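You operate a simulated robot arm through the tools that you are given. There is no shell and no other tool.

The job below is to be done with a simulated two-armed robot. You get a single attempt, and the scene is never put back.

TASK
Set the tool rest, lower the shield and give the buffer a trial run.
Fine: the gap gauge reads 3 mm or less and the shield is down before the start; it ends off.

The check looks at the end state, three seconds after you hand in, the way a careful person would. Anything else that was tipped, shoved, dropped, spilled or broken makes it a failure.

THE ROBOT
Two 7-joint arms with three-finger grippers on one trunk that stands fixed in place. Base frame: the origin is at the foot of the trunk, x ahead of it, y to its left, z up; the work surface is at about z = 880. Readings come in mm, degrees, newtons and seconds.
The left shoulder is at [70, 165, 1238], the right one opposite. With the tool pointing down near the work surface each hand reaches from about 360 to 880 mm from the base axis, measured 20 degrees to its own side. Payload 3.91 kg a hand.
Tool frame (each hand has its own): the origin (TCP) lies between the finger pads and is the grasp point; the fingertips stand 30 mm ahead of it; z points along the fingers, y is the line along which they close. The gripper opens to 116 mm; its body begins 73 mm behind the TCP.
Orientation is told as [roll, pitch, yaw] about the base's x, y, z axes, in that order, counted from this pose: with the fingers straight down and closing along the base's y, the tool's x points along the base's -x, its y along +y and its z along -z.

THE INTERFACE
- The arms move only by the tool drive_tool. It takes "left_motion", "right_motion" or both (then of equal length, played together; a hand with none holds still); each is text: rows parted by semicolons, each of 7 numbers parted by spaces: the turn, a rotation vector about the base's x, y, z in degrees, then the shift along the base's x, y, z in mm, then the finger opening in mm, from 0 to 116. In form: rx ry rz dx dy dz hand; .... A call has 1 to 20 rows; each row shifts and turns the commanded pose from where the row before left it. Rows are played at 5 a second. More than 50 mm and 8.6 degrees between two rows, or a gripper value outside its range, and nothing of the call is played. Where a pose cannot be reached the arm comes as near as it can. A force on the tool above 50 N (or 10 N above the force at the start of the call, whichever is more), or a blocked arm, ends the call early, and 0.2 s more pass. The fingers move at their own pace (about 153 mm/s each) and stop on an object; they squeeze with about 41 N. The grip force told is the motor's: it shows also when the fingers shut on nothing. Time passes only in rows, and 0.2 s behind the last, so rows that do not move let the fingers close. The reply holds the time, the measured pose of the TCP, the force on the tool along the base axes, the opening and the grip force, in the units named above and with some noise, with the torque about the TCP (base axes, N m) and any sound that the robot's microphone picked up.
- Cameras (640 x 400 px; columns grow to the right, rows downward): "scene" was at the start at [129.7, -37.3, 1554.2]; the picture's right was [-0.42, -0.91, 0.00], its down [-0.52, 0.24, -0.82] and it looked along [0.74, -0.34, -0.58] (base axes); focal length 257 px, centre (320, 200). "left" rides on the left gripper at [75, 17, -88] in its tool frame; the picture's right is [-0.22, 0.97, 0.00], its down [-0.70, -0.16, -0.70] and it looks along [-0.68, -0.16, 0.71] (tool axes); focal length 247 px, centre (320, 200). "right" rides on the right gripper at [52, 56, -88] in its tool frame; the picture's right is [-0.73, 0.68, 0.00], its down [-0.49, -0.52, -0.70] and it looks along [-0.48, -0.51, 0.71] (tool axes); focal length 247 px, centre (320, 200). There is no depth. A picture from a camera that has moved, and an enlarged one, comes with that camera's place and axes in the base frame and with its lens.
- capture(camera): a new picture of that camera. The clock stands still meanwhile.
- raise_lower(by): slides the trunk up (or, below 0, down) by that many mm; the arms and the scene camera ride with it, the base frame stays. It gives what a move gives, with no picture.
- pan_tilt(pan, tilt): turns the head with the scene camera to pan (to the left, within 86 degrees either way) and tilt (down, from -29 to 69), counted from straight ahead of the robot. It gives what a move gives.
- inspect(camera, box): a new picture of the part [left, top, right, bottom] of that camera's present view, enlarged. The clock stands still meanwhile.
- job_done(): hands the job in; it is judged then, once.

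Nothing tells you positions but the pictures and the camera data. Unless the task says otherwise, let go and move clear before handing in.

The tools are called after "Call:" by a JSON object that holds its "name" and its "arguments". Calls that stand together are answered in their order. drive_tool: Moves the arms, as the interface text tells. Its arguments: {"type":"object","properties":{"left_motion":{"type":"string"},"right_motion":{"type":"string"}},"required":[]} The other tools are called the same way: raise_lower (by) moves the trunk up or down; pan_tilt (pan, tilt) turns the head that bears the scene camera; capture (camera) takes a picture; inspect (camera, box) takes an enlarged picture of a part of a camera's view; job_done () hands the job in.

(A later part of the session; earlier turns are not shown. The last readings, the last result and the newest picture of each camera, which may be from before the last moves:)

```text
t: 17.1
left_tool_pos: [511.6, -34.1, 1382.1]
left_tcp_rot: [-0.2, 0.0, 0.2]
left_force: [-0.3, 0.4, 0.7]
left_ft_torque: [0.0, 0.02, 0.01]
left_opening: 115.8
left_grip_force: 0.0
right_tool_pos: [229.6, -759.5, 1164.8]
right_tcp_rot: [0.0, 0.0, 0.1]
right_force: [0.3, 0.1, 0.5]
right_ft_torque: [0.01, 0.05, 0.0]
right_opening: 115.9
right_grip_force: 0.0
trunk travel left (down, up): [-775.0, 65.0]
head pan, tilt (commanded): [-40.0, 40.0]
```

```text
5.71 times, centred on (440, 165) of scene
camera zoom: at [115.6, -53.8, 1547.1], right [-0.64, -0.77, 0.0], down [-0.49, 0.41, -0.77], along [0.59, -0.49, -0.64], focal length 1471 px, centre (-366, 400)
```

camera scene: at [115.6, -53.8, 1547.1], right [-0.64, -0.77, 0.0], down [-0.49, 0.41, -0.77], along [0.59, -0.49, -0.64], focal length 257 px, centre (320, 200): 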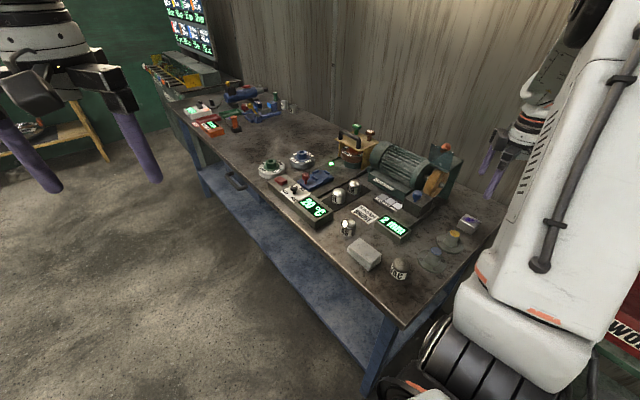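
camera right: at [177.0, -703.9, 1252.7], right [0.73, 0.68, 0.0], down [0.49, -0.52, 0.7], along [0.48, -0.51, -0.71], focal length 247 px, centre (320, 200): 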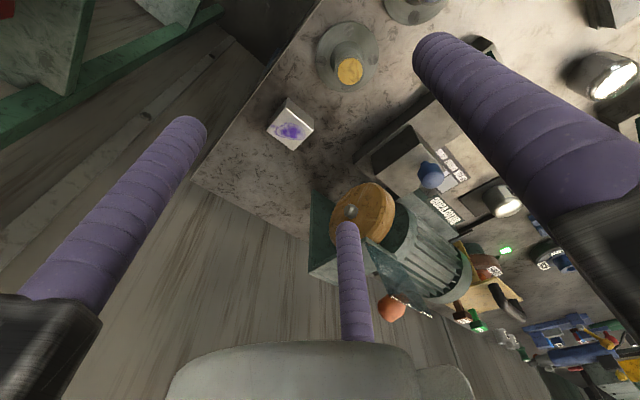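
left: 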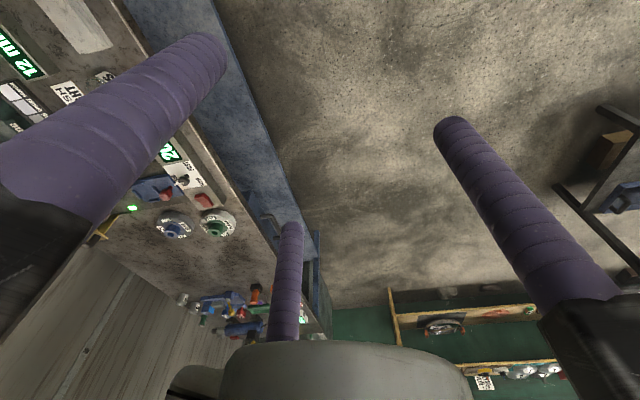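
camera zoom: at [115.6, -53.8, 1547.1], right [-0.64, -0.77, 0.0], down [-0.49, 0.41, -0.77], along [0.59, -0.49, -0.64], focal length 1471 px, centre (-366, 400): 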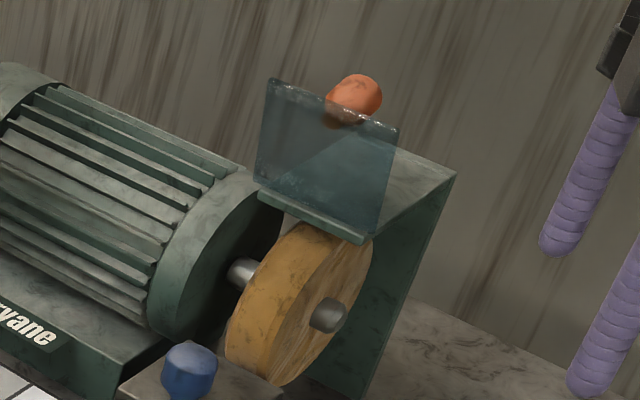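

From this side I get: hinge near (y −849, z 1064), shield top edge at (x 391–468, y −829, z 1144), and the orange knob centre at (428,-855,1140) on the back side. I'll rise, yaw the hand −60° so a single open finger lies on the far side, and go above the shield.

Call:
{"name": "drive_tool", "arguments": {"right_motion": "0 0 -8.5 0 0 35 116;0 0 -8.5 0 0 35 116;0 0 -8.5 40 -13.5 0 116;0 0 -8.5 40 -13.5 0 116;0 0 -8.5 40 -13.5 0 116;0 0 -8.5 40 -13.5 0 116;0 0 -8.5 40 -13.5 0 116;0 0 0 0 0 0 116"}}

Call:
{"name": "capture", "arguments": {"camera": "right"}}

Call:
{"name": "inspect", "arguments": {"camera": "scene", "box": [400, 100, 520, 200]}}

```text
t: 18.9
left_tool_pos: [509.7, -34.2, 1382.4]
left_tcp_rot: [-0.1, -0.1, 0.1]
left_force: [0.1, 0.0, 0.5]
left_ft_torque: [-0.07, -0.02, 0.0]
left_opening: 115.9
left_grip_force: 0.0
right_tool_pos: [431.6, -826.4, 1232.4]
right_tcp_rot: [0.0, 0.0, -59.5]
right_force: [0.2, 0.7, 0.4]
right_ft_torque: [-0.01, 0.0, -0.01]
right_opening: 115.9
right_grip_force: 0.1
trunk travel left (down, up): [-775.0, 65.0]
head pan, tilt (commanded): [-40.0, 40.0]
```

```text
taken
camera right: at [452.5, -754.0, 1320.5], right [0.96, -0.29, 0.0], down [-0.2, -0.68, 0.7], along [-0.2, -0.67, -0.71], focal length 247 px, centre (320, 200)
```

right: 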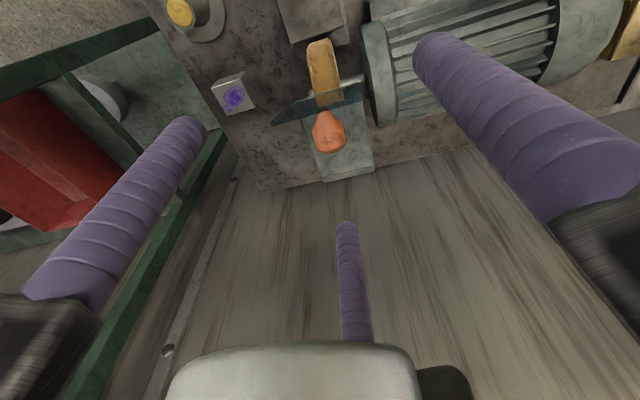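

```text
4.00 times, centred on (460, 150) of scene
camera zoom: at [113.6, -53.8, 1547.3], right [-0.64, -0.77, 0.0], down [-0.49, 0.41, -0.77], along [0.59, -0.49, -0.64], focal length 1030 px, centre (-240, 400)
```

zoom: 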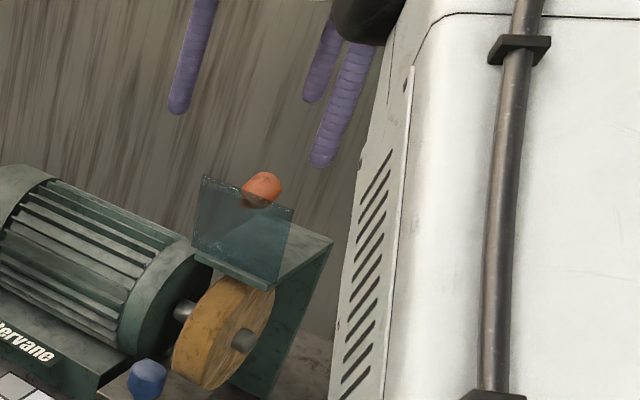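

The single far-side finger hangs behind (beyond) the orange knob, which is centred under the hand. I lower the hand so that fingertip sits behind the knob, then look.

Call:
{"name": "drive_tool", "arguments": {"right_motion": "0 0 0 -1 0 -25 116;0 0 0 -1 0 -25 116;0 0 0 0 0 -26 116;0 0 0 0 0 0 116"}}

Call:
{"name": "capture", "arguments": {"camera": "right"}}

Call:
{"name": "inspect", "arguments": {"camera": "scene", "box": [400, 110, 500, 190]}}

```text
t: 19.9
left_tool_pos: [512.5, -34.1, 1382.0]
left_tcp_rot: [-0.1, 0.1, 0.1]
left_force: [0.8, -0.2, 0.0]
left_ft_torque: [0.0, 0.01, -0.01]
left_opening: 115.9
left_grip_force: 0.0
right_tool_pos: [427.3, -829.0, 1156.9]
right_tcp_rot: [-0.1, 0.0, -59.3]
right_force: [1.0, 0.9, -0.5]
right_ft_torque: [0.03, 0.0, 0.02]
right_opening: 116.0
right_grip_force: 0.0
trunk travel left (down, up): [-775.0, 65.0]
head pan, tilt (commanded): [-40.0, 40.0]
```

```text
taken
camera right: at [449.6, -756.2, 1243.9], right [0.96, -0.28, 0.0], down [-0.2, -0.68, 0.7], along [-0.2, -0.67, -0.71], focal length 247 px, centre (320, 200)
```

right: 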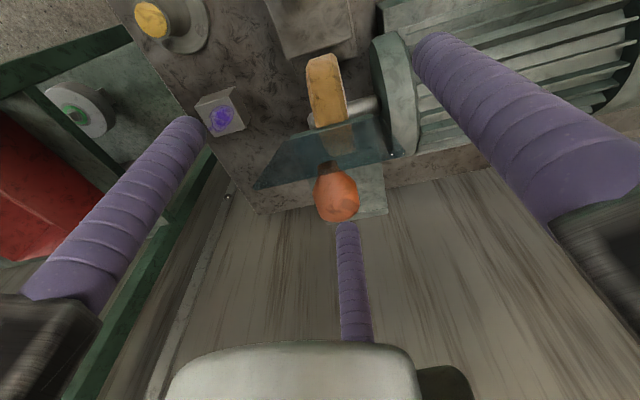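

```text
5.00 times, centred on (450, 150) of scene
camera zoom: at [115.5, -54.9, 1547.1], right [-0.64, -0.77, 0.0], down [-0.49, 0.41, -0.77], along [0.59, -0.49, -0.64], focal length 1287 px, centre (-330, 450)
```

zoom: 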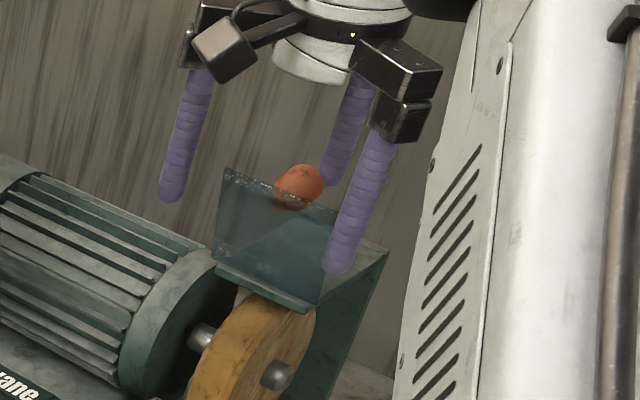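

The fingertip is right behind the knob with a small gap. I now draw it slowly toward the robot to swing the shield forward.

Call:
{"name": "drive_tool", "arguments": {"right_motion": "0 0 0 2 6 0 116;0 0 0 0 6 0 116;0 0 0 0 6 0.5 116;0 0 0 0 6 1 116;0 0 0 0 6 1.5 116;0 0 0 0 6 1.5 116;0 0 0 0 0 0 116"}}

Call:
{"name": "capture", "arguments": {"camera": "right"}}

Call:
{"name": "inspect", "arguments": {"camera": "scene", "box": [400, 110, 500, 190]}}

```text
t: 21.5
left_tool_pos: [511.4, -34.5, 1382.4]
left_tcp_rot: [0.0, 0.0, 0.0]
left_force: [0.1, -1.0, -0.7]
left_ft_torque: [0.03, 0.0, -0.02]
left_opening: 116.0
left_grip_force: 0.1
right_tool_pos: [433.5, -791.2, 1159.6]
right_tcp_rot: [-0.1, 0.0, -59.3]
right_force: [-0.2, -0.2, -0.2]
right_ft_torque: [0.0, 0.01, 0.02]
right_opening: 115.9
right_grip_force: 0.0
trunk travel left (down, up): [-775.0, 65.0]
head pan, tilt (commanded): [-40.0, 40.0]
```

```text
taken
camera right: at [453.9, -719.5, 1248.9], right [0.96, -0.28, 0.0], down [-0.2, -0.68, 0.7], along [-0.2, -0.67, -0.71], focal length 247 px, centre (320, 200)
```

right: 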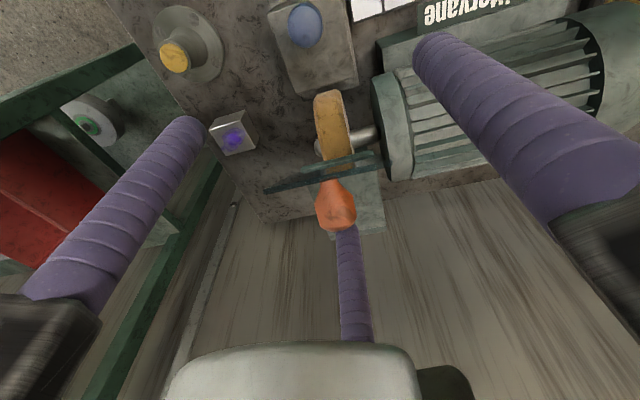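

```text
5.00 times, centred on (450, 150) of scene
camera zoom: at [115.3, -55.0, 1547.1], right [-0.64, -0.77, 0.0], down [-0.49, 0.41, -0.77], along [0.59, -0.49, -0.64], focal length 1287 px, centre (-330, 450)
```

zoom: 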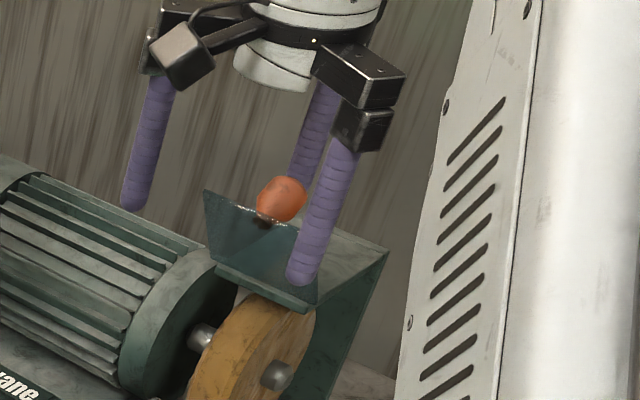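

The shield follows the knob forward with hardly any force. I continue along its arc.

Call:
{"name": "drive_tool", "arguments": {"right_motion": "0 0 0 0 7 0.5 116;0 0 0 0 7 0 116;0 0 0 0 7 -0.5 116;0 0 0 0 8 -2 116;0 0 0 0 8 -2.5 116;0 0 0 0 8 -3 116;0 0 0 0 0 0 116"}}

Call:
{"name": "capture", "arguments": {"camera": "right"}}

Call:
{"name": "inspect", "arguments": {"camera": "scene", "box": [380, 120, 480, 200]}}

```text
t: 23.1
left_tool_pos: [512.5, -35.3, 1382.5]
left_tcp_rot: [-0.1, 0.1, 0.1]
left_force: [-0.4, 0.5, -0.7]
left_ft_torque: [-0.01, -0.03, -0.04]
left_opening: 115.8
left_grip_force: 0.0
right_tool_pos: [433.0, -744.8, 1153.5]
right_tcp_rot: [0.0, 0.1, -59.4]
right_force: [0.2, 0.2, -0.2]
right_ft_torque: [0.01, -0.04, 0.01]
right_opening: 116.1
right_grip_force: 0.0
trunk travel left (down, up): [-775.0, 65.0]
head pan, tilt (commanded): [-40.0, 40.0]
```

```text
taken
camera right: at [454.4, -673.4, 1240.6], right [0.96, -0.28, 0.0], down [-0.2, -0.68, 0.7], along [-0.2, -0.67, -0.71], focal length 247 px, centre (320, 200)
```

right: 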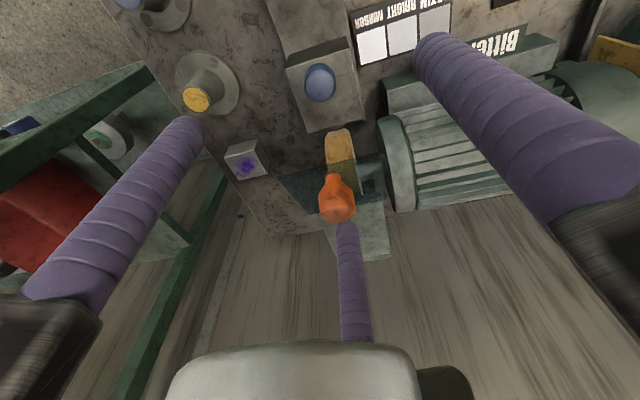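

```text
5.00 times, centred on (430, 160) of scene
camera zoom: at [115.1, -54.9, 1547.1], right [-0.64, -0.77, 0.0], down [-0.49, 0.41, -0.77], along [0.59, -0.49, -0.64], focal length 1287 px, centre (-230, 400)
```

zoom: 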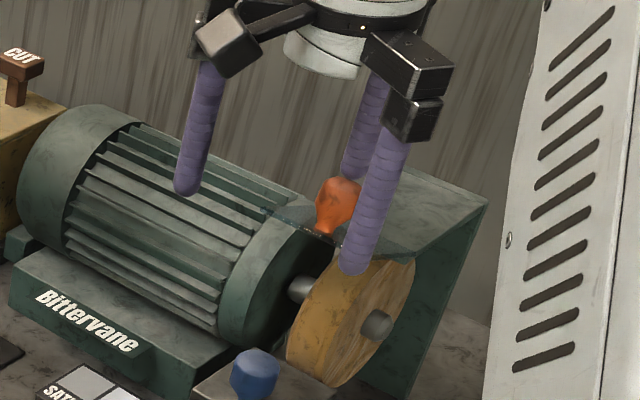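

The shield is now past halfway over, roughly 25° above horizontal, still with no load. I continue along the arc, now mostly downward.

Call:
{"name": "drive_tool", "arguments": {"right_motion": "0 0 0 0 9 -5 116;0 0 0 0 9 -6 116;0 0 0 0 7 -7 116;0 0 0 0 7 -8 116;0 0 0 0 5 -9 116;0 0 0 0 5 -10 116;0 0 0 0 0 0 116"}}

Call:
{"name": "capture", "arguments": {"camera": "right"}}

Call:
{"name": "inspect", "arguments": {"camera": "scene", "box": [370, 130, 470, 210]}}

```text
t: 24.4
left_tool_pos: [509.5, -29.9, 1382.8]
left_tcp_rot: [-0.3, -0.2, 0.0]
left_force: [-0.7, 0.2, -0.8]
left_ft_torque: [0.06, 0.02, 0.0]
left_opening: 115.8
left_grip_force: 0.0
right_tool_pos: [434.7, -711.6, 1131.2]
right_tcp_rot: [-0.1, -2.1, -59.4]
right_force: [-7.7, 8.9, 30.2]
right_ft_torque: [-1.74, 0.21, -0.56]
right_opening: 112.1
right_grip_force: 0.1
trunk travel left (down, up): [-775.0, 65.0]
head pan, tilt (commanded): [-40.0, 40.0]
stopped in row 6 (right hand): the force on the tool passed its limit at 73 N (the readings are from after the stop); the commanded pose is now the measured one
```

```text
taken
camera right: at [453.8, -635.7, 1217.9], right [0.96, -0.28, 0.03], down [-0.21, -0.66, 0.72], along [-0.19, -0.69, -0.7], focal length 247 px, centre (320, 200)
```

right: 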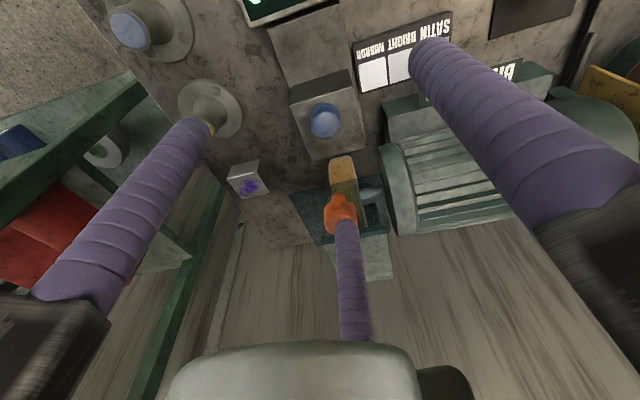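

```text
5.00 times, centred on (420, 170) of scene
camera zoom: at [112.1, -50.0, 1547.4], right [-0.64, -0.77, 0.0], down [-0.49, 0.41, -0.77], along [0.59, -0.49, -0.64], focal length 1287 px, centre (-180, 350)
```

zoom: 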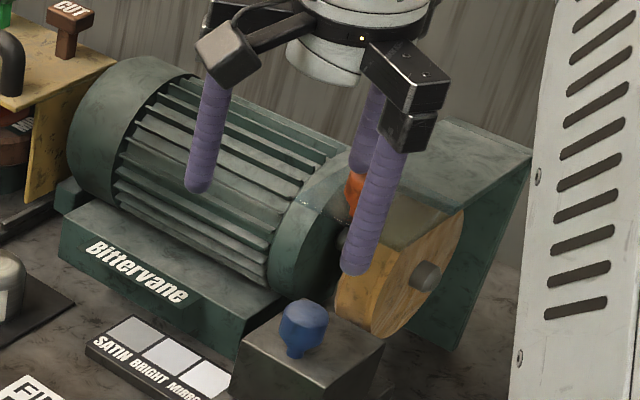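

The force rose sharply: the shield appears to have reached its end stop at about horizontal over the wheel. I lift the finger off a little at once and inspect.

Call:
{"name": "drive_tool", "arguments": {"right_motion": "0 0 0 0 0 8 116;0 0 0 0 0 12 116;0 0 0 0 0 15 116;0 0 0 0 0 0 116"}}

Call:
{"name": "capture", "arguments": {"camera": "right"}}

Call:
{"name": "inspect", "arguments": {"camera": "right", "box": [260, 130, 420, 280]}}

Call:
{"name": "inspect", "arguments": {"camera": "scene", "box": [370, 130, 470, 210]}}

```text
t: 25.4
left_tool_pos: [511.7, -35.2, 1382.2]
left_tcp_rot: [0.0, 0.0, 0.1]
left_force: [0.4, 1.0, -0.8]
left_ft_torque: [0.03, 0.02, 0.01]
left_opening: 116.1
left_grip_force: 0.0
right_tool_pos: [436.0, -715.1, 1159.0]
right_tcp_rot: [-0.2, -1.6, -59.4]
right_force: [0.1, -0.8, -0.1]
right_ft_torque: [0.05, 0.03, 0.03]
right_opening: 116.1
right_grip_force: 0.1
trunk travel left (down, up): [-775.0, 65.0]
head pan, tilt (commanded): [-40.0, 40.0]
```

```text
taken
camera right: at [455.7, -639.7, 1246.8], right [0.96, -0.28, 0.02], down [-0.21, -0.67, 0.71], along [-0.19, -0.69, -0.7], focal length 247 px, centre (320, 200)
```

right: 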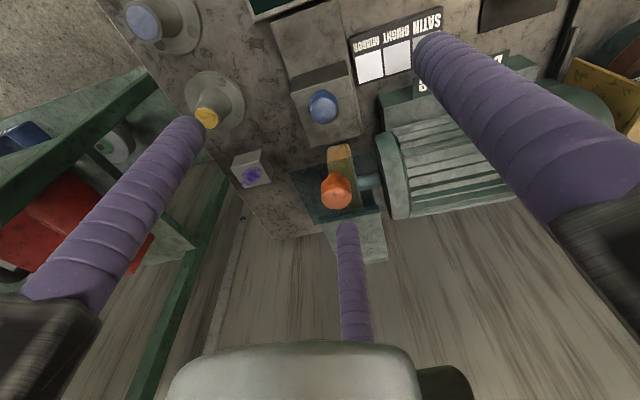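

```text
2.67 times, centred on (340, 205) of right
camera zoom: at [455.7, -639.7, 1246.8], right [0.96, -0.28, 0.02], down [-0.21, -0.67, 0.71], along [-0.19, -0.69, -0.7], focal length 659 px, centre (267, 187)
```

zoom: 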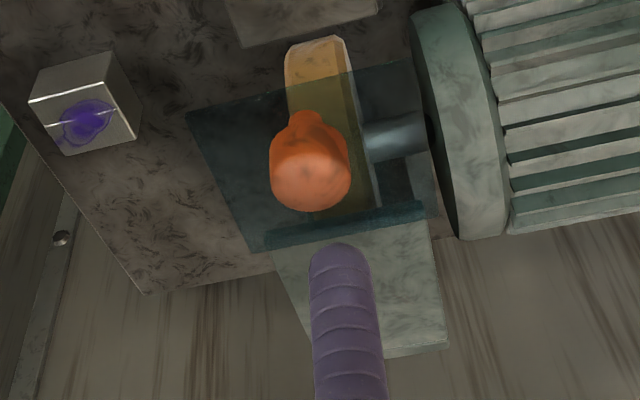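

```text
5.00 times, centred on (420, 170) of scene
camera zoom: at [115.9, -55.7, 1547.0], right [-0.64, -0.77, 0.0], down [-0.49, 0.41, -0.77], along [0.59, -0.49, -0.64], focal length 1287 px, centre (-180, 350)
```

zoom: 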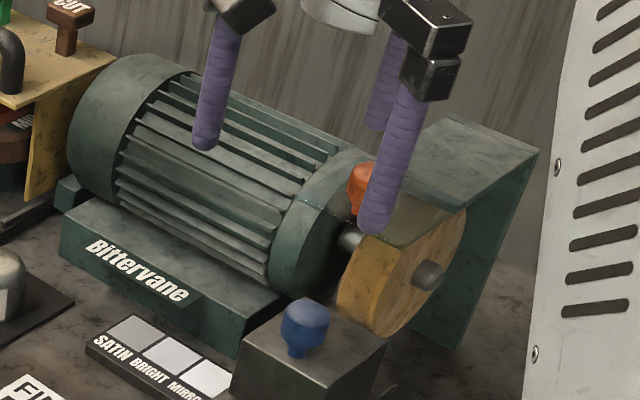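

The force is gone and the shield stays lying forward, close to horizontal. I move the hand back out of the way to see the shield's angle clearly.

Call:
{"name": "drive_tool", "arguments": {"right_motion": "0 1.8 0 0 0 30 116;0 0 0 -20 20 20 116;0 0 0 -30 30 10 116;0 0 0 -30 30 0 116;0 0 0 -30 20 0 116;0 0 0 0 0 0 116"}}

Call:
{"name": "capture", "arguments": {"camera": "right"}}

Call:
{"name": "inspect", "arguments": {"camera": "right", "box": [300, 130, 460, 260]}}

Call:
{"name": "inspect", "arguments": {"camera": "scene", "box": [390, 130, 480, 210]}}

```text
t: 26.8
left_tool_pos: [512.9, -35.7, 1382.7]
left_tcp_rot: [0.1, 0.0, 0.1]
left_force: [0.0, 0.3, -0.7]
left_ft_torque: [0.02, -0.01, 0.0]
left_opening: 116.0
left_grip_force: 0.1
right_tool_pos: [326.3, -613.6, 1221.1]
right_tcp_rot: [-1.6, -0.6, -59.3]
right_force: [0.5, -0.1, 0.3]
right_ft_torque: [0.02, -0.01, -0.02]
right_opening: 115.9
right_grip_force: 0.0
trunk travel left (down, up): [-775.0, 65.0]
head pan, tilt (commanded): [-40.0, 40.0]
```

```text
taken
camera right: at [348.7, -539.2, 1306.9], right [0.96, -0.28, -0.01], down [-0.19, -0.67, 0.72], along [-0.21, -0.69, -0.69], focal length 247 px, centre (320, 200)
```

right: 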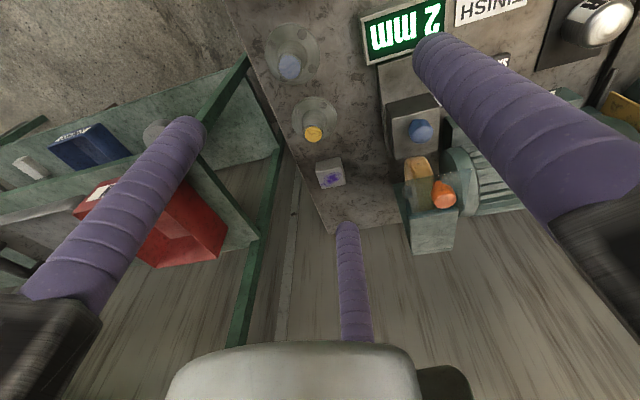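

```text
3.08 times, centred on (380, 195) of right
camera zoom: at [348.7, -539.2, 1306.9], right [0.96, -0.28, -0.01], down [-0.19, -0.67, 0.72], along [-0.21, -0.69, -0.69], focal length 760 px, centre (135, 215)
```

zoom: 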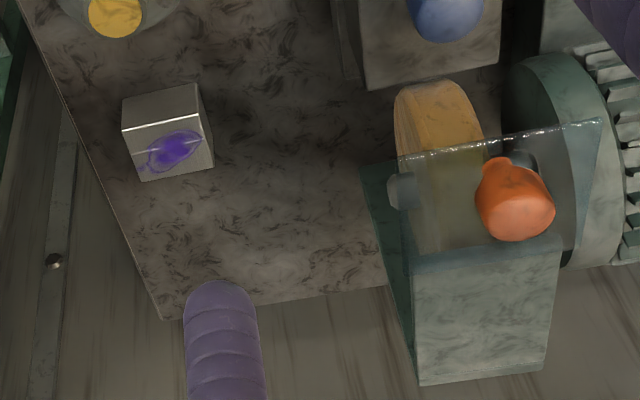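

```text
5.00 times, centred on (435, 170) of scene
camera zoom: at [115.6, -55.8, 1547.1], right [-0.64, -0.77, 0.0], down [-0.49, 0.41, -0.77], along [0.59, -0.49, -0.64], focal length 1287 px, centre (-255, 350)
```

zoom: 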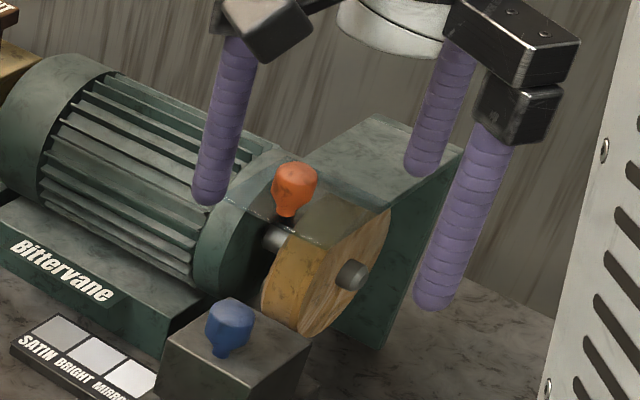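

The shield lies close to horizontal over the wheel front, perhaps 5° above it. To make sure it is fully on its lower stop I'll put the single fingertip back over the knob and press gently, reading force against height.

Call:
{"name": "drive_tool", "arguments": {"right_motion": "1.6 0.6 0 26 -24.4 0 116;0 0 0 26 -24.4 -14 116;0 0 0 26 -24.4 -20 116;0 0 0 26 -24.4 -22 116;0 0 0 0 0 0 116"}}

Call:
{"name": "capture", "arguments": {"camera": "right"}}

Call:
{"name": "inspect", "arguments": {"camera": "scene", "box": [370, 120, 480, 210]}}

```text
t: 28.0
left_tool_pos: [510.9, -34.0, 1382.5]
left_tcp_rot: [-0.1, -0.1, 0.1]
left_force: [0.8, -0.4, -0.2]
left_ft_torque: [0.0, -0.05, 0.02]
left_opening: 116.2
left_grip_force: 0.0
right_tool_pos: [427.6, -710.9, 1165.8]
right_tcp_rot: [-1.3, 0.9, -59.4]
right_force: [0.5, -0.1, 0.1]
right_ft_torque: [0.0, -0.04, 0.0]
right_opening: 115.7
right_grip_force: 0.0
trunk travel left (down, up): [-775.0, 65.0]
head pan, tilt (commanded): [-40.0, 40.0]
```

```text
taken
camera right: at [451.6, -639.6, 1254.0], right [0.96, -0.28, -0.03], down [-0.18, -0.69, 0.7], along [-0.22, -0.67, -0.71], focal length 247 px, centre (320, 200)
```

right: 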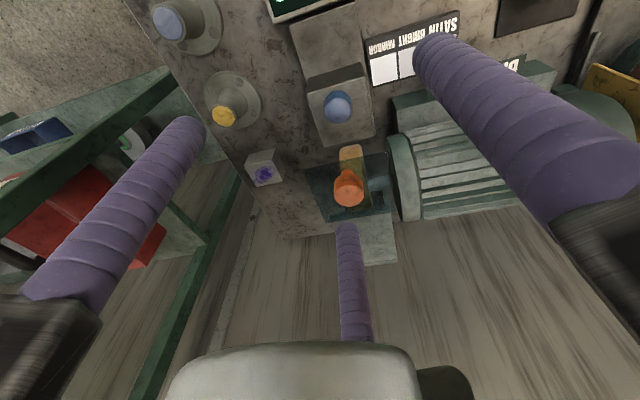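

```text
4.44 times, centred on (425, 165) of scene
camera zoom: at [114.3, -54.1, 1547.2], right [-0.64, -0.77, 0.0], down [-0.49, 0.41, -0.77], along [0.59, -0.49, -0.64], focal length 1144 px, centre (-147, 356)
```

zoom: 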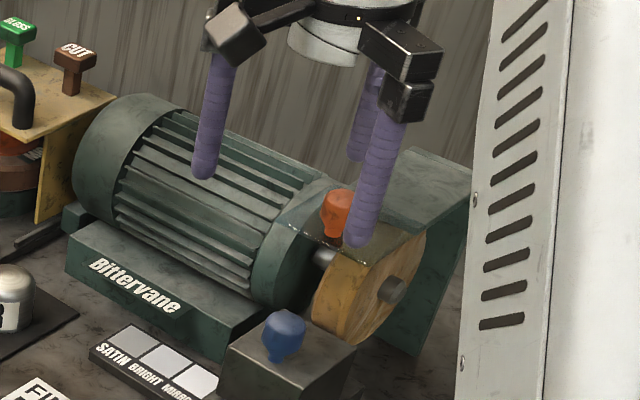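

The fingertip hangs right above the knob. I level the hand, lower to just above the knob, then press slowly.

Call:
{"name": "drive_tool", "arguments": {"right_motion": "0 -1.6 0 2 0 -6 116;0 0 0 2 0 -6 116;0 0 0 0 0 -6 116;0 0 0 0 0 -3 116;0 0 0 0 0 -3 116;0 0 0 0 0 0 116"}}

Call:
{"name": "inspect", "arguments": {"camera": "right", "box": [280, 130, 420, 260]}}

```text
t: 29.4
left_tool_pos: [512.6, -34.6, 1381.5]
left_tcp_rot: [0.0, 0.0, 0.2]
left_force: [0.7, -0.2, 0.4]
left_ft_torque: [-0.01, 0.04, 0.01]
left_opening: 116.1
left_grip_force: 0.0
right_tool_pos: [432.4, -711.3, 1140.5]
right_tcp_rot: [0.0, 0.3, -59.3]
right_force: [-0.2, -0.6, -0.6]
right_ft_torque: [0.0, 0.0, 0.02]
right_opening: 116.0
right_grip_force: 0.0
trunk travel left (down, up): [-775.0, 65.0]
head pan, tilt (commanded): [-40.0, 40.0]
```

```text
3.08 times, centred on (350, 195) of right
camera zoom: at [453.9, -639.1, 1229.2], right [0.96, -0.28, 0.0], down [-0.2, -0.69, 0.7], along [-0.2, -0.67, -0.72], focal length 760 px, centre (228, 215)
```

zoom: 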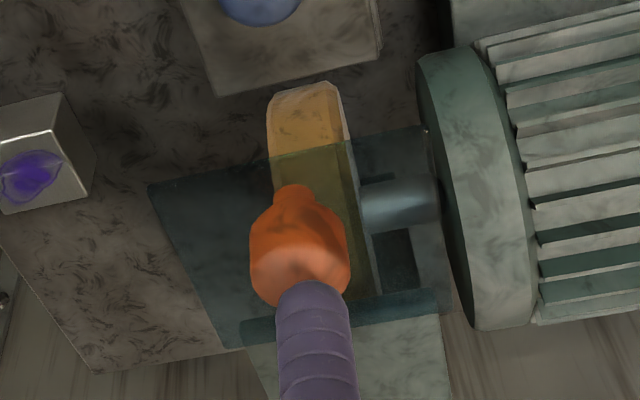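

The fingertip is now just over the knob, without contact force. I press on in 1.5 mm steps.

Call:
{"name": "drive_tool", "arguments": {"right_motion": "0 0 0 0 1 -1.5 116;0 0 0 0 1 -1.5 116;0 0 0 0 0 -1.5 116;0 0 0 0 0 0 116"}}

```text
t: 30.4
left_tool_pos: [511.7, -34.1, 1383.0]
left_tcp_rot: [0.0, 0.1, 0.0]
left_force: [-0.2, 0.1, -0.6]
left_ft_torque: [-0.01, -0.03, -0.03]
left_opening: 116.0
left_grip_force: 0.0
right_tool_pos: [433.3, -708.3, 1136.6]
right_tcp_rot: [0.2, 0.2, -59.3]
right_force: [0.2, -0.1, -0.6]
right_ft_torque: [-0.01, -0.03, -0.03]
right_opening: 115.8
right_grip_force: 0.1
trunk travel left (down, up): [-775.0, 65.0]
head pan, tilt (commanded): [-40.0, 40.0]
```

Call:
{"name": "drive_tool", "arguments": {"right_motion": "0 0 0 0 0 -1.5 116;0 0 0 0 0 -1.5 116;0 0 0 0 0 0 116"}}

Call:
{"name": "inspect", "arguments": {"camera": "right", "box": [280, 130, 420, 260]}}

```text
t: 31.2
left_tool_pos: [511.0, -34.4, 1382.4]
left_tcp_rot: [-0.1, -0.2, 0.1]
left_force: [0.2, 0.6, 0.3]
left_ft_torque: [0.0, 0.0, 0.0]
left_opening: 115.9
left_grip_force: 0.0
right_tool_pos: [433.8, -707.7, 1134.7]
right_tcp_rot: [0.0, 0.2, -59.3]
right_force: [1.4, 1.0, 6.5]
right_ft_torque: [-0.48, -0.01, 0.12]
right_opening: 115.6
right_grip_force: 0.0
trunk travel left (down, up): [-775.0, 65.0]
head pan, tilt (commanded): [-40.0, 40.0]
```

```text
3.08 times, centred on (350, 195) of right
camera zoom: at [454.3, -634.9, 1222.2], right [0.96, -0.28, 0.0], down [-0.2, -0.69, 0.7], along [-0.2, -0.67, -0.72], focal length 760 px, centre (228, 215)
```

zoom: 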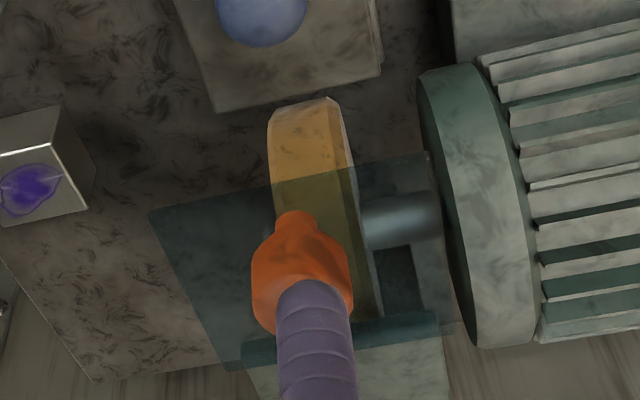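

Contact at 6.5 N. I press 2 mm further to see whether the shield yields or is on its stop.

Call:
{"name": "drive_tool", "arguments": {"right_motion": "0 0 0 0 0 -1 116;0 0 0 0 0 -1 116;0 0 0 0 0 0 116"}}

```text
t: 32.0
left_tool_pos: [510.6, -31.2, 1382.9]
left_tcp_rot: [-0.1, 0.0, 0.2]
left_force: [0.0, -0.6, 1.0]
left_ft_torque: [-0.01, 0.0, -0.01]
left_opening: 115.9
left_grip_force: 0.1
right_tool_pos: [433.5, -705.7, 1132.7]
right_tcp_rot: [-0.1, 0.1, -59.3]
right_force: [0.8, 3.6, 11.2]
right_ft_torque: [-0.68, -0.01, 0.03]
right_opening: 113.8
right_grip_force: 0.1
trunk travel left (down, up): [-775.0, 65.0]
head pan, tilt (commanded): [-40.0, 40.0]
```

The force climbs and the shield no longer yields, so it is on its lower stop. I lift straight off and move over to view the control box with the rocker.

Call:
{"name": "drive_tool", "arguments": {"right_motion": "0 0 0 0 0 5 116;0 0 0 0 0 15 116;0 0 0 0 0 30 116;0 0 8.5 27 30 20 116;0 0 8.5 30 34 0 116;0 0 8.5 30 34 0 116;0 0 8.5 30 34 0 116;0 0 8.5 30 34 0 116;0 0 8.5 30 34 -10 116;0 0 8.5 30 34 -20 116;0 0 0 30 34 -20 116;0 0 0 30 34 -10 116;0 0 0 0 0 0 116"}}

Call:
{"name": "capture", "arguments": {"camera": "right"}}

Call:
{"name": "inspect", "arguments": {"camera": "scene", "box": [370, 130, 480, 220]}}

```text
t: 34.8
left_tool_pos: [510.5, -35.9, 1382.2]
left_tcp_rot: [0.0, -0.1, 0.1]
left_force: [0.5, -1.2, 0.2]
left_ft_torque: [0.02, -0.02, -0.01]
left_opening: 116.0
left_grip_force: 0.0
right_tool_pos: [699.4, -405.3, 1140.8]
right_tcp_rot: [0.1, 0.1, 0.3]
right_force: [-0.3, -0.2, -0.2]
right_ft_torque: [0.0, 0.01, 0.02]
right_opening: 116.1
right_grip_force: 0.0
trunk travel left (down, up): [-775.0, 65.0]
head pan, tilt (commanded): [-40.0, 40.0]
```

```text
taken
camera right: at [647.5, -351.1, 1229.5], right [0.73, 0.68, 0.0], down [0.49, -0.52, 0.7], along [0.48, -0.51, -0.72], focal length 247 px, centre (320, 200)
```

right: 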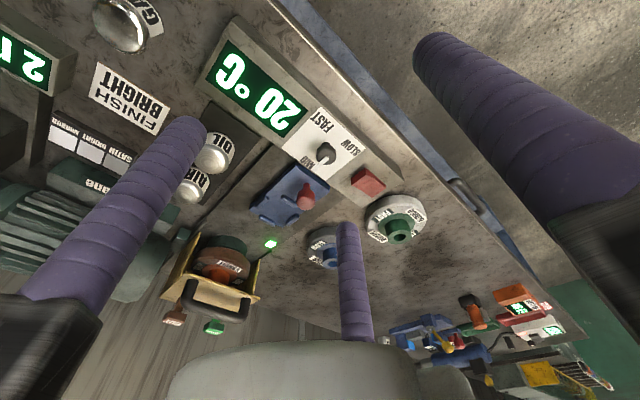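

```text
4.44 times, centred on (425, 175) of scene
camera zoom: at [114.4, -55.7, 1547.2], right [-0.64, -0.77, 0.0], down [-0.49, 0.41, -0.77], along [0.59, -0.49, -0.64], focal length 1144 px, centre (-147, 311)
```

zoom: 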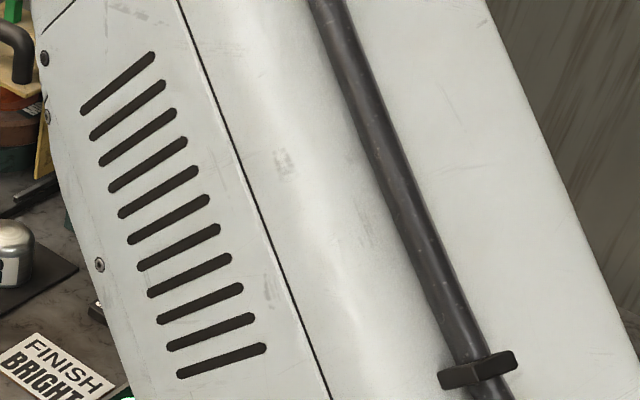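

Call:
{"name": "inspect", "arguments": {"camera": "right", "box": [290, 110, 430, 250]}}

Call:
{"name": "pan_tilt", "arguments": {"pan": -28, "tilt": 35}}

Call:
{"name": "capture", "arguments": {"camera": "scene"}}

```text
2.86 times, centred on (360, 180) of right
camera zoom: at [647.5, -351.1, 1229.5], right [0.73, 0.68, 0.0], down [0.49, -0.52, 0.7], along [0.48, -0.51, -0.72], focal length 706 px, centre (206, 257)
```

zoom: 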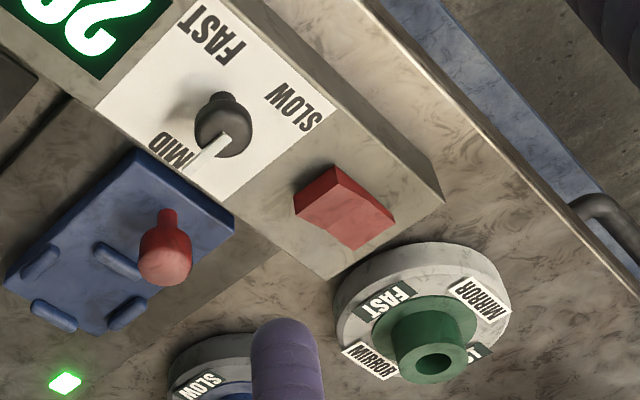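

```text
t: 35.5
left_tool_pos: [511.6, -34.7, 1381.5]
left_tcp_rot: [0.0, 0.0, 0.1]
left_force: [-0.1, -0.3, -0.6]
left_ft_torque: [0.0, -0.02, 0.0]
left_opening: 116.0
left_grip_force: 0.0
right_tool_pos: [701.0, -404.9, 1141.5]
right_tcp_rot: [0.0, 0.2, 0.2]
right_force: [-0.1, 0.2, 0.1]
right_ft_torque: [0.01, 0.02, 0.0]
right_opening: 116.2
right_grip_force: 0.1
trunk travel left (down, up): [-775.0, 65.0]
head pan, tilt (commanded): [-28.0, 35.0]
```

```text
taken
camera scene: at [127.6, -41.6, 1554.7], right [-0.47, -0.88, 0.0], down [-0.51, 0.27, -0.82], along [0.72, -0.38, -0.57], focal length 257 px, centre (320, 200)
```

scene: 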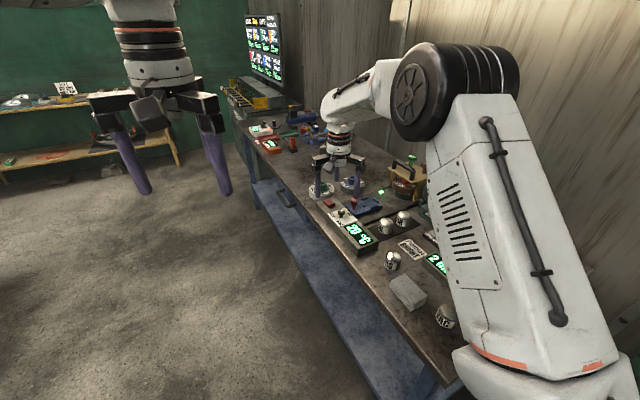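

I see the red rocker next to the selector; I enlarge it to tell which end stands up.

Call:
{"name": "inspect", "arguments": {"camera": "right", "box": [340, 155, 384, 205]}}

Call:
{"name": "inspect", "arguments": {"camera": "scene", "box": [310, 180, 370, 230]}}

```text
8.00 times, centred on (362, 180) of right
camera zoom: at [647.7, -350.7, 1229.6], right [0.73, 0.68, 0.0], down [0.49, -0.52, 0.7], along [0.48, -0.51, -0.72], focal length 1976 px, centre (-16, 360)
```

zoom: 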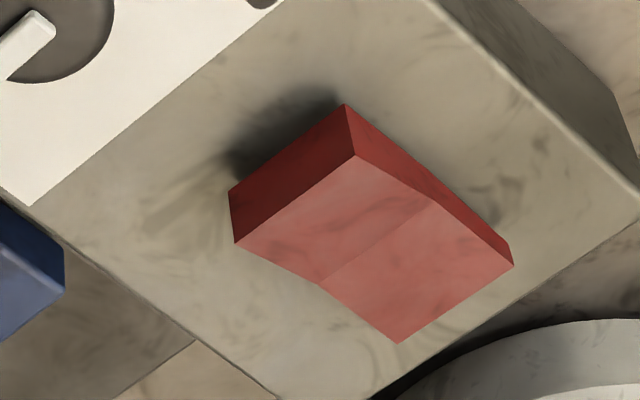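

```text
8.00 times, centred on (340, 205) of scene
camera zoom: at [127.6, -41.6, 1554.7], right [-0.47, -0.88, 0.0], down [-0.51, 0.27, -0.82], along [0.72, -0.38, -0.57], focal length 2059 px, centre (160, 160)
```

zoom: 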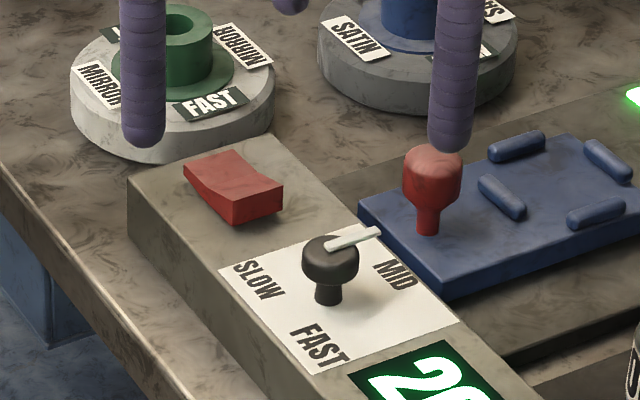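

The rocker's near end (toward the selector, x≈856, y −472…−501, z≈939) stands up and its far end (x≈918) is down, so it is off now; pressing the near end should start it. I tilt the right hand 45° forward and hover one fingertip above the near end.

Call:
{"name": "drive_tool", "arguments": {"right_motion": "0 -7.5 0 29 -10.3 -13 100;0 -7.5 0 29 -10.3 -13 80;0 -7.5 0 29 -10.3 -13 60;0 -7.5 0 29 -10.3 -13 60;0 -7.5 0 29 -10.3 -13 60;0 -7.5 0 31 -10.3 -13 60;0 0 0 0 0 0 60"}}

Call:
{"name": "capture", "arguments": {"camera": "scene"}}

Call:
{"name": "inspect", "arguments": {"camera": "scene", "box": [300, 160, 390, 235]}}

Call:
{"name": "capture", "arguments": {"camera": "right"}}

```text
t: 37.1
left_tool_pos: [511.8, -33.4, 1382.1]
left_tcp_rot: [-0.1, -0.1, 0.1]
left_force: [0.4, 0.0, -0.7]
left_ft_torque: [0.02, 0.01, 0.0]
left_opening: 115.8
left_grip_force: 0.0
right_tool_pos: [876.5, -470.3, 1063.4]
right_tcp_rot: [-0.2, -44.8, 0.3]
right_force: [0.2, 0.4, -0.5]
right_ft_torque: [-0.04, 0.04, -0.01]
right_opening: 60.1
right_grip_force: 0.0
trunk travel left (down, up): [-775.0, 65.0]
head pan, tilt (commanded): [-28.0, 35.0]
```

```text
taken
camera scene: at [127.4, -40.8, 1554.8], right [-0.47, -0.88, 0.0], down [-0.51, 0.27, -0.82], along [0.72, -0.38, -0.57], focal length 257 px, centre (320, 200)
```

scene: 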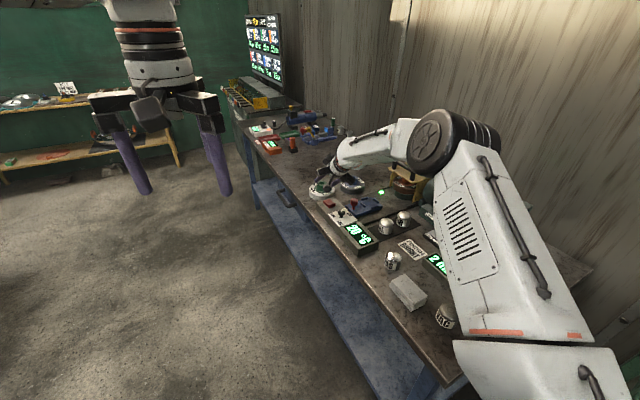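

```text
5.33 times, centred on (345, 198) of scene
camera zoom: at [127.4, -40.8, 1554.8], right [-0.47, -0.88, 0.0], down [-0.51, 0.27, -0.82], along [0.72, -0.38, -0.57], focal length 1373 px, centre (187, 213)
```

zoom: 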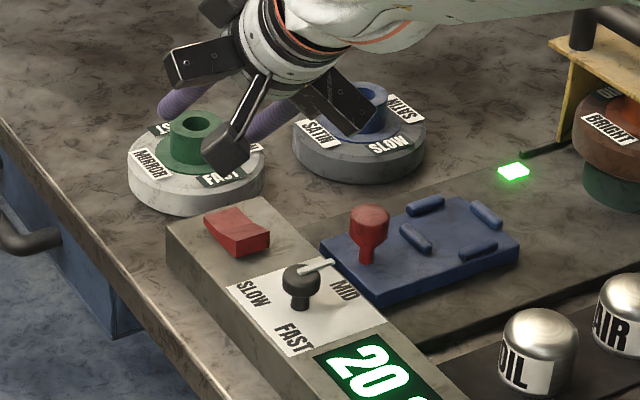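

```text
taken
camera right: at [776.4, -415.8, 1088.3], right [0.52, 0.68, 0.52], down [-0.15, -0.52, 0.84], along [0.84, -0.51, -0.17], focal length 247 px, centre (320, 200)
```

right: 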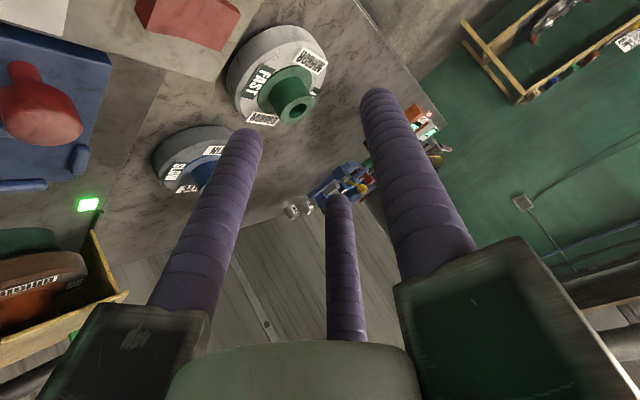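

The lowest fingertip is directly above the rocker's near end, about 85 mm up. I come down to just above it.

Call:
{"name": "drive_tool", "arguments": {"right_motion": "0 0 0 0 0.6 -17 60;0 0 0 0 0.6 -17 60;0 0 0 0 0.6 -17 60;0 0 0 0 0 -14 60;0 0 0 0 0 0 60"}}

Call:
{"name": "inspect", "arguments": {"camera": "scene", "box": [310, 165, 370, 215]}}

Call:
{"name": "capture", "arguments": {"camera": "right"}}

```text
t: 38.3
left_tool_pos: [510.7, -33.9, 1383.3]
left_tcp_rot: [-0.2, 0.0, 0.1]
left_force: [-0.3, 0.4, -0.4]
left_ft_torque: [0.01, -0.01, 0.0]
left_opening: 116.1
left_grip_force: 0.0
right_tool_pos: [875.3, -465.5, 998.5]
right_tcp_rot: [-0.1, -44.8, 0.2]
right_force: [-0.2, -0.6, -0.2]
right_ft_torque: [-0.01, 0.01, -0.01]
right_opening: 59.9
right_grip_force: 0.1
trunk travel left (down, up): [-775.0, 65.0]
head pan, tilt (commanded): [-28.0, 35.0]
```

```text
8.00 times, centred on (340, 190) of scene
camera zoom: at [127.5, -41.1, 1554.7], right [-0.47, -0.88, 0.0], down [-0.51, 0.27, -0.82], along [0.72, -0.38, -0.57], focal length 2059 px, centre (160, 280)
```

zoom: 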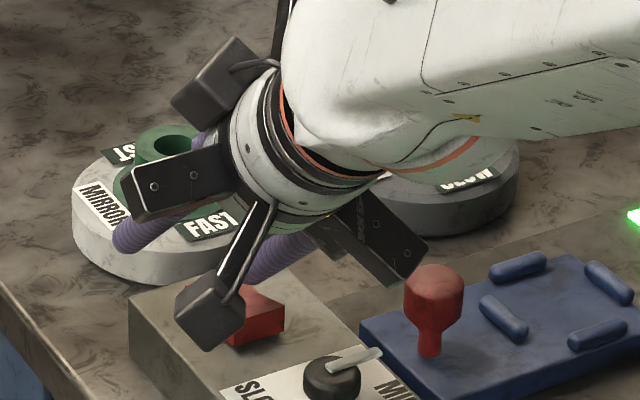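

```text
taken
camera right: at [775.3, -412.3, 1024.0], right [0.52, 0.68, 0.52], down [-0.15, -0.52, 0.84], along [0.84, -0.51, -0.17], focal length 247 px, centre (320, 200)
```

right: 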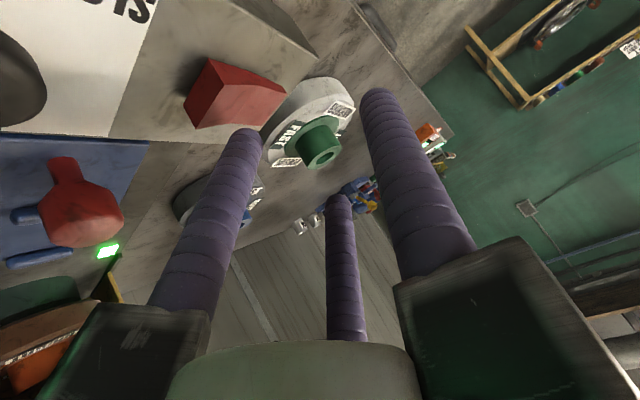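

The fingertip is about 12 mm above the raised near end of the rocker, nothing else close. I press down in small steps to start the buffer and listen.

Call:
{"name": "drive_tool", "arguments": {"right_motion": "0 0 0 0 0 -6 60;0 0 0 0 0 -4 60;0 0 0 0 0 -4 60;0 0 0 0 0 -4 60;0 0 0 0 0 -3 60;0 0 0 0 0 0 60"}}

Call:
{"name": "capture", "arguments": {"camera": "right"}}

Call:
{"name": "inspect", "arguments": {"camera": "scene", "box": [310, 165, 370, 215]}}

```text
t: 39.7
left_tool_pos: [510.4, -34.1, 1383.2]
left_tcp_rot: [0.0, -0.1, 0.1]
left_force: [0.3, 0.9, -0.6]
left_ft_torque: [-0.01, 0.0, 0.03]
left_opening: 116.3
left_grip_force: 0.2
right_tool_pos: [874.0, -467.3, 978.8]
right_tcp_rot: [0.0, -44.8, 0.2]
right_force: [-2.8, -1.0, 8.4]
right_ft_torque: [-0.22, 0.16, 0.01]
right_opening: 58.7
right_grip_force: 0.1
trunk travel left (down, up): [-775.0, 65.0]
head pan, tilt (commanded): [-28.0, 35.0]
```

```text
taken
camera right: at [773.6, -412.6, 1005.2], right [0.52, 0.68, 0.52], down [-0.15, -0.52, 0.84], along [0.84, -0.51, -0.17], focal length 247 px, centre (320, 200)
```

right: 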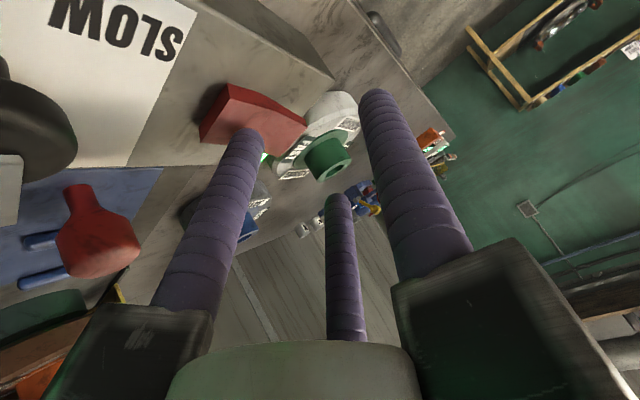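

```text
8.00 times, centred on (340, 190) of scene
camera zoom: at [125.8, -40.8, 1555.0], right [-0.47, -0.88, 0.0], down [-0.51, 0.27, -0.82], along [0.72, -0.38, -0.57], focal length 2059 px, centre (160, 280)
```

zoom: 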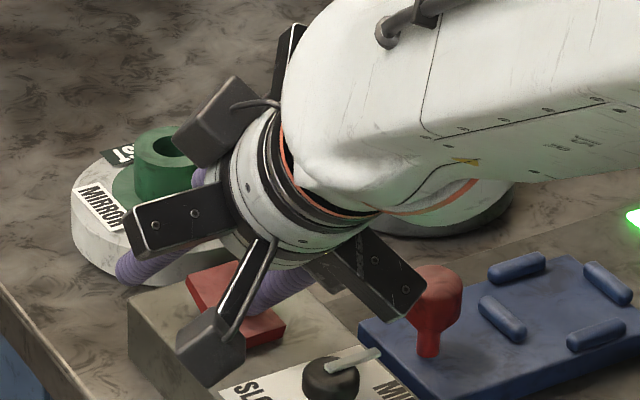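

The finger touches the rocker at 8 N; it hasn't flipped yet. I press further.

Call:
{"name": "drive_tool", "arguments": {"right_motion": "0 0 0 0 0 -3 60;0 0 0 0 0 -3 60;0 0 0 0 0 -3 60;0 0 0 0 0 0 60"}}

Call:
{"name": "capture", "arguments": {"camera": "right"}}

```text
t: 40.7
left_tool_pos: [504.5, -33.4, 1385.5]
left_tcp_rot: [-0.1, -0.4, -0.1]
left_force: [0.4, -0.5, 0.1]
left_ft_torque: [-0.01, -0.03, -0.03]
left_opening: 116.0
left_grip_force: 0.0
right_tool_pos: [871.9, -468.9, 978.5]
right_tcp_rot: [-0.3, -45.6, 0.3]
right_force: [-10.2, -10.4, 36.7]
right_ft_torque: [-1.15, 0.6, 0.07]
right_opening: 54.2
right_grip_force: 0.1
trunk travel left (down, up): [-775.0, 65.0]
head pan, tilt (commanded): [-28.0, 35.0]
```

```text
taken
camera right: at [771.8, -413.3, 1002.4], right [0.51, 0.68, 0.52], down [-0.16, -0.52, 0.84], along [0.84, -0.51, -0.16], focal length 247 px, centre (320, 200)
```

right: 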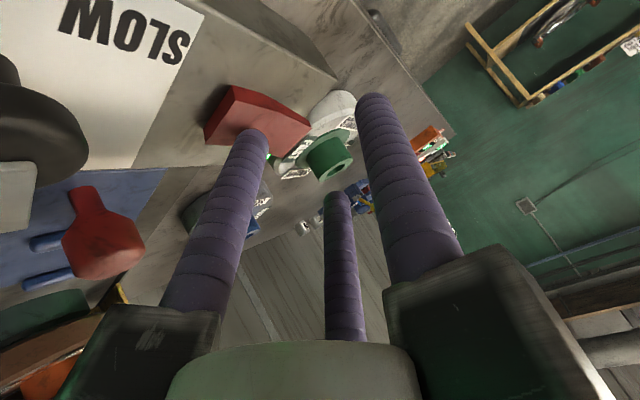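

The force went to 37 N without the rocker flipping, so I stop pressing and look closely at where the finger sits on it.

Call:
{"name": "inspect", "arguments": {"camera": "right", "box": [190, 70, 330, 180]}}

Call:
{"name": "inspect", "arguments": {"camera": "scene", "box": [320, 185, 360, 215]}}

```text
3.64 times, centred on (260, 125) of right
camera zoom: at [771.8, -413.3, 1002.4], right [0.51, 0.68, 0.52], down [-0.16, -0.52, 0.84], along [0.84, -0.51, -0.16], focal length 898 px, centre (538, 473)
```

zoom: 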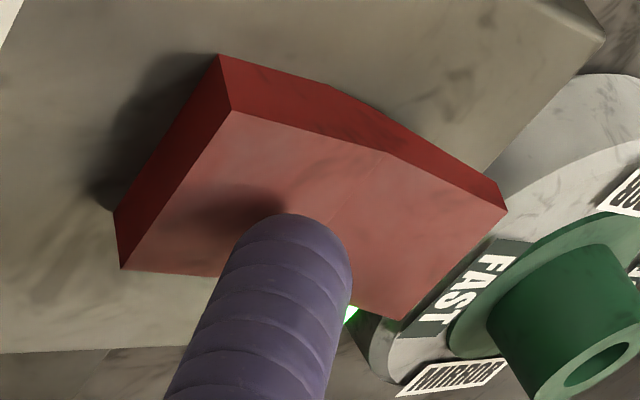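

```text
13.33 times, centred on (340, 200) of scene
camera zoom: at [119.3, -39.8, 1555.7], right [-0.47, -0.88, 0.0], down [-0.5, 0.27, -0.82], along [0.73, -0.39, -0.57], focal length 3432 px, centre (53, 200)
```

zoom: 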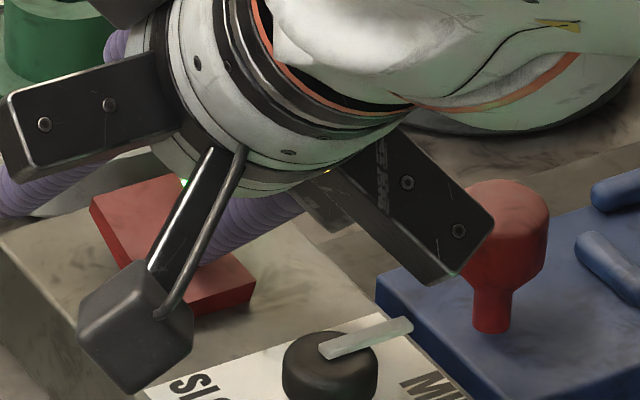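

The picture shows the rocker is about half tilted, but my fingertip sits too close to its pivot. I lift, shift 14 mm toward the near end, and press again.

Call:
{"name": "drive_tool", "arguments": {"right_motion": "0 0 0 0 0 8 60;0 0 0 0 0 8 60;0 0.8 0 -7 3 0 60;0 0 0 -7 2 0 60;0 0 0 0 0 0 60"}}

Call:
{"name": "inspect", "arguments": {"camera": "right", "box": [190, 60, 350, 190]}}

Call:
{"name": "inspect", "arguments": {"camera": "scene", "box": [310, 175, 370, 225]}}

```text
t: 41.9
left_tool_pos: [513.4, -35.5, 1381.3]
left_tcp_rot: [0.0, 0.1, 0.1]
left_force: [0.4, 0.0, 0.4]
left_ft_torque: [0.0, 0.05, -0.01]
left_opening: 116.0
left_grip_force: 0.0
right_tool_pos: [861.8, -460.6, 982.8]
right_tcp_rot: [0.0, -43.9, 0.1]
right_force: [0.2, 0.7, -0.4]
right_ft_torque: [-0.02, -0.01, -0.01]
right_opening: 60.0
right_grip_force: 0.0
trunk travel left (down, up): [-775.0, 65.0]
head pan, tilt (commanded): [-28.0, 35.0]
```

```text
3.08 times, centred on (270, 125) of right
camera zoom: at [762.5, -405.8, 1009.7], right [0.53, 0.68, 0.51], down [-0.13, -0.52, 0.84], along [0.84, -0.51, -0.18], focal length 760 px, centre (474, 431)
```

zoom: 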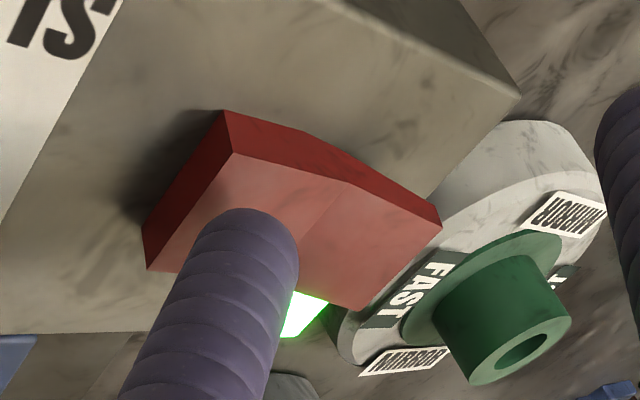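

```text
8.00 times, centred on (340, 200) of scene
camera zoom: at [128.4, -41.5, 1554.6], right [-0.47, -0.88, 0.0], down [-0.51, 0.27, -0.82], along [0.72, -0.38, -0.57], focal length 2059 px, centre (160, 200)
```

zoom: 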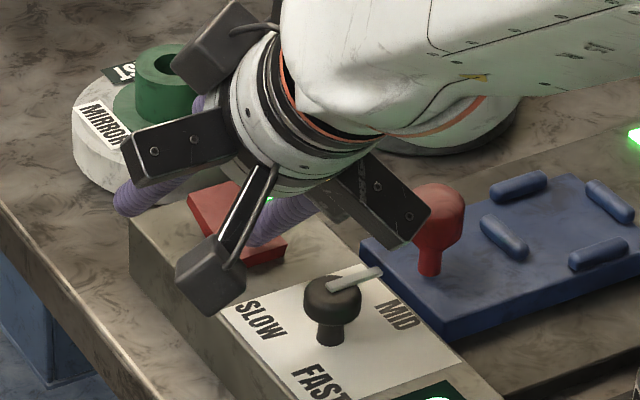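

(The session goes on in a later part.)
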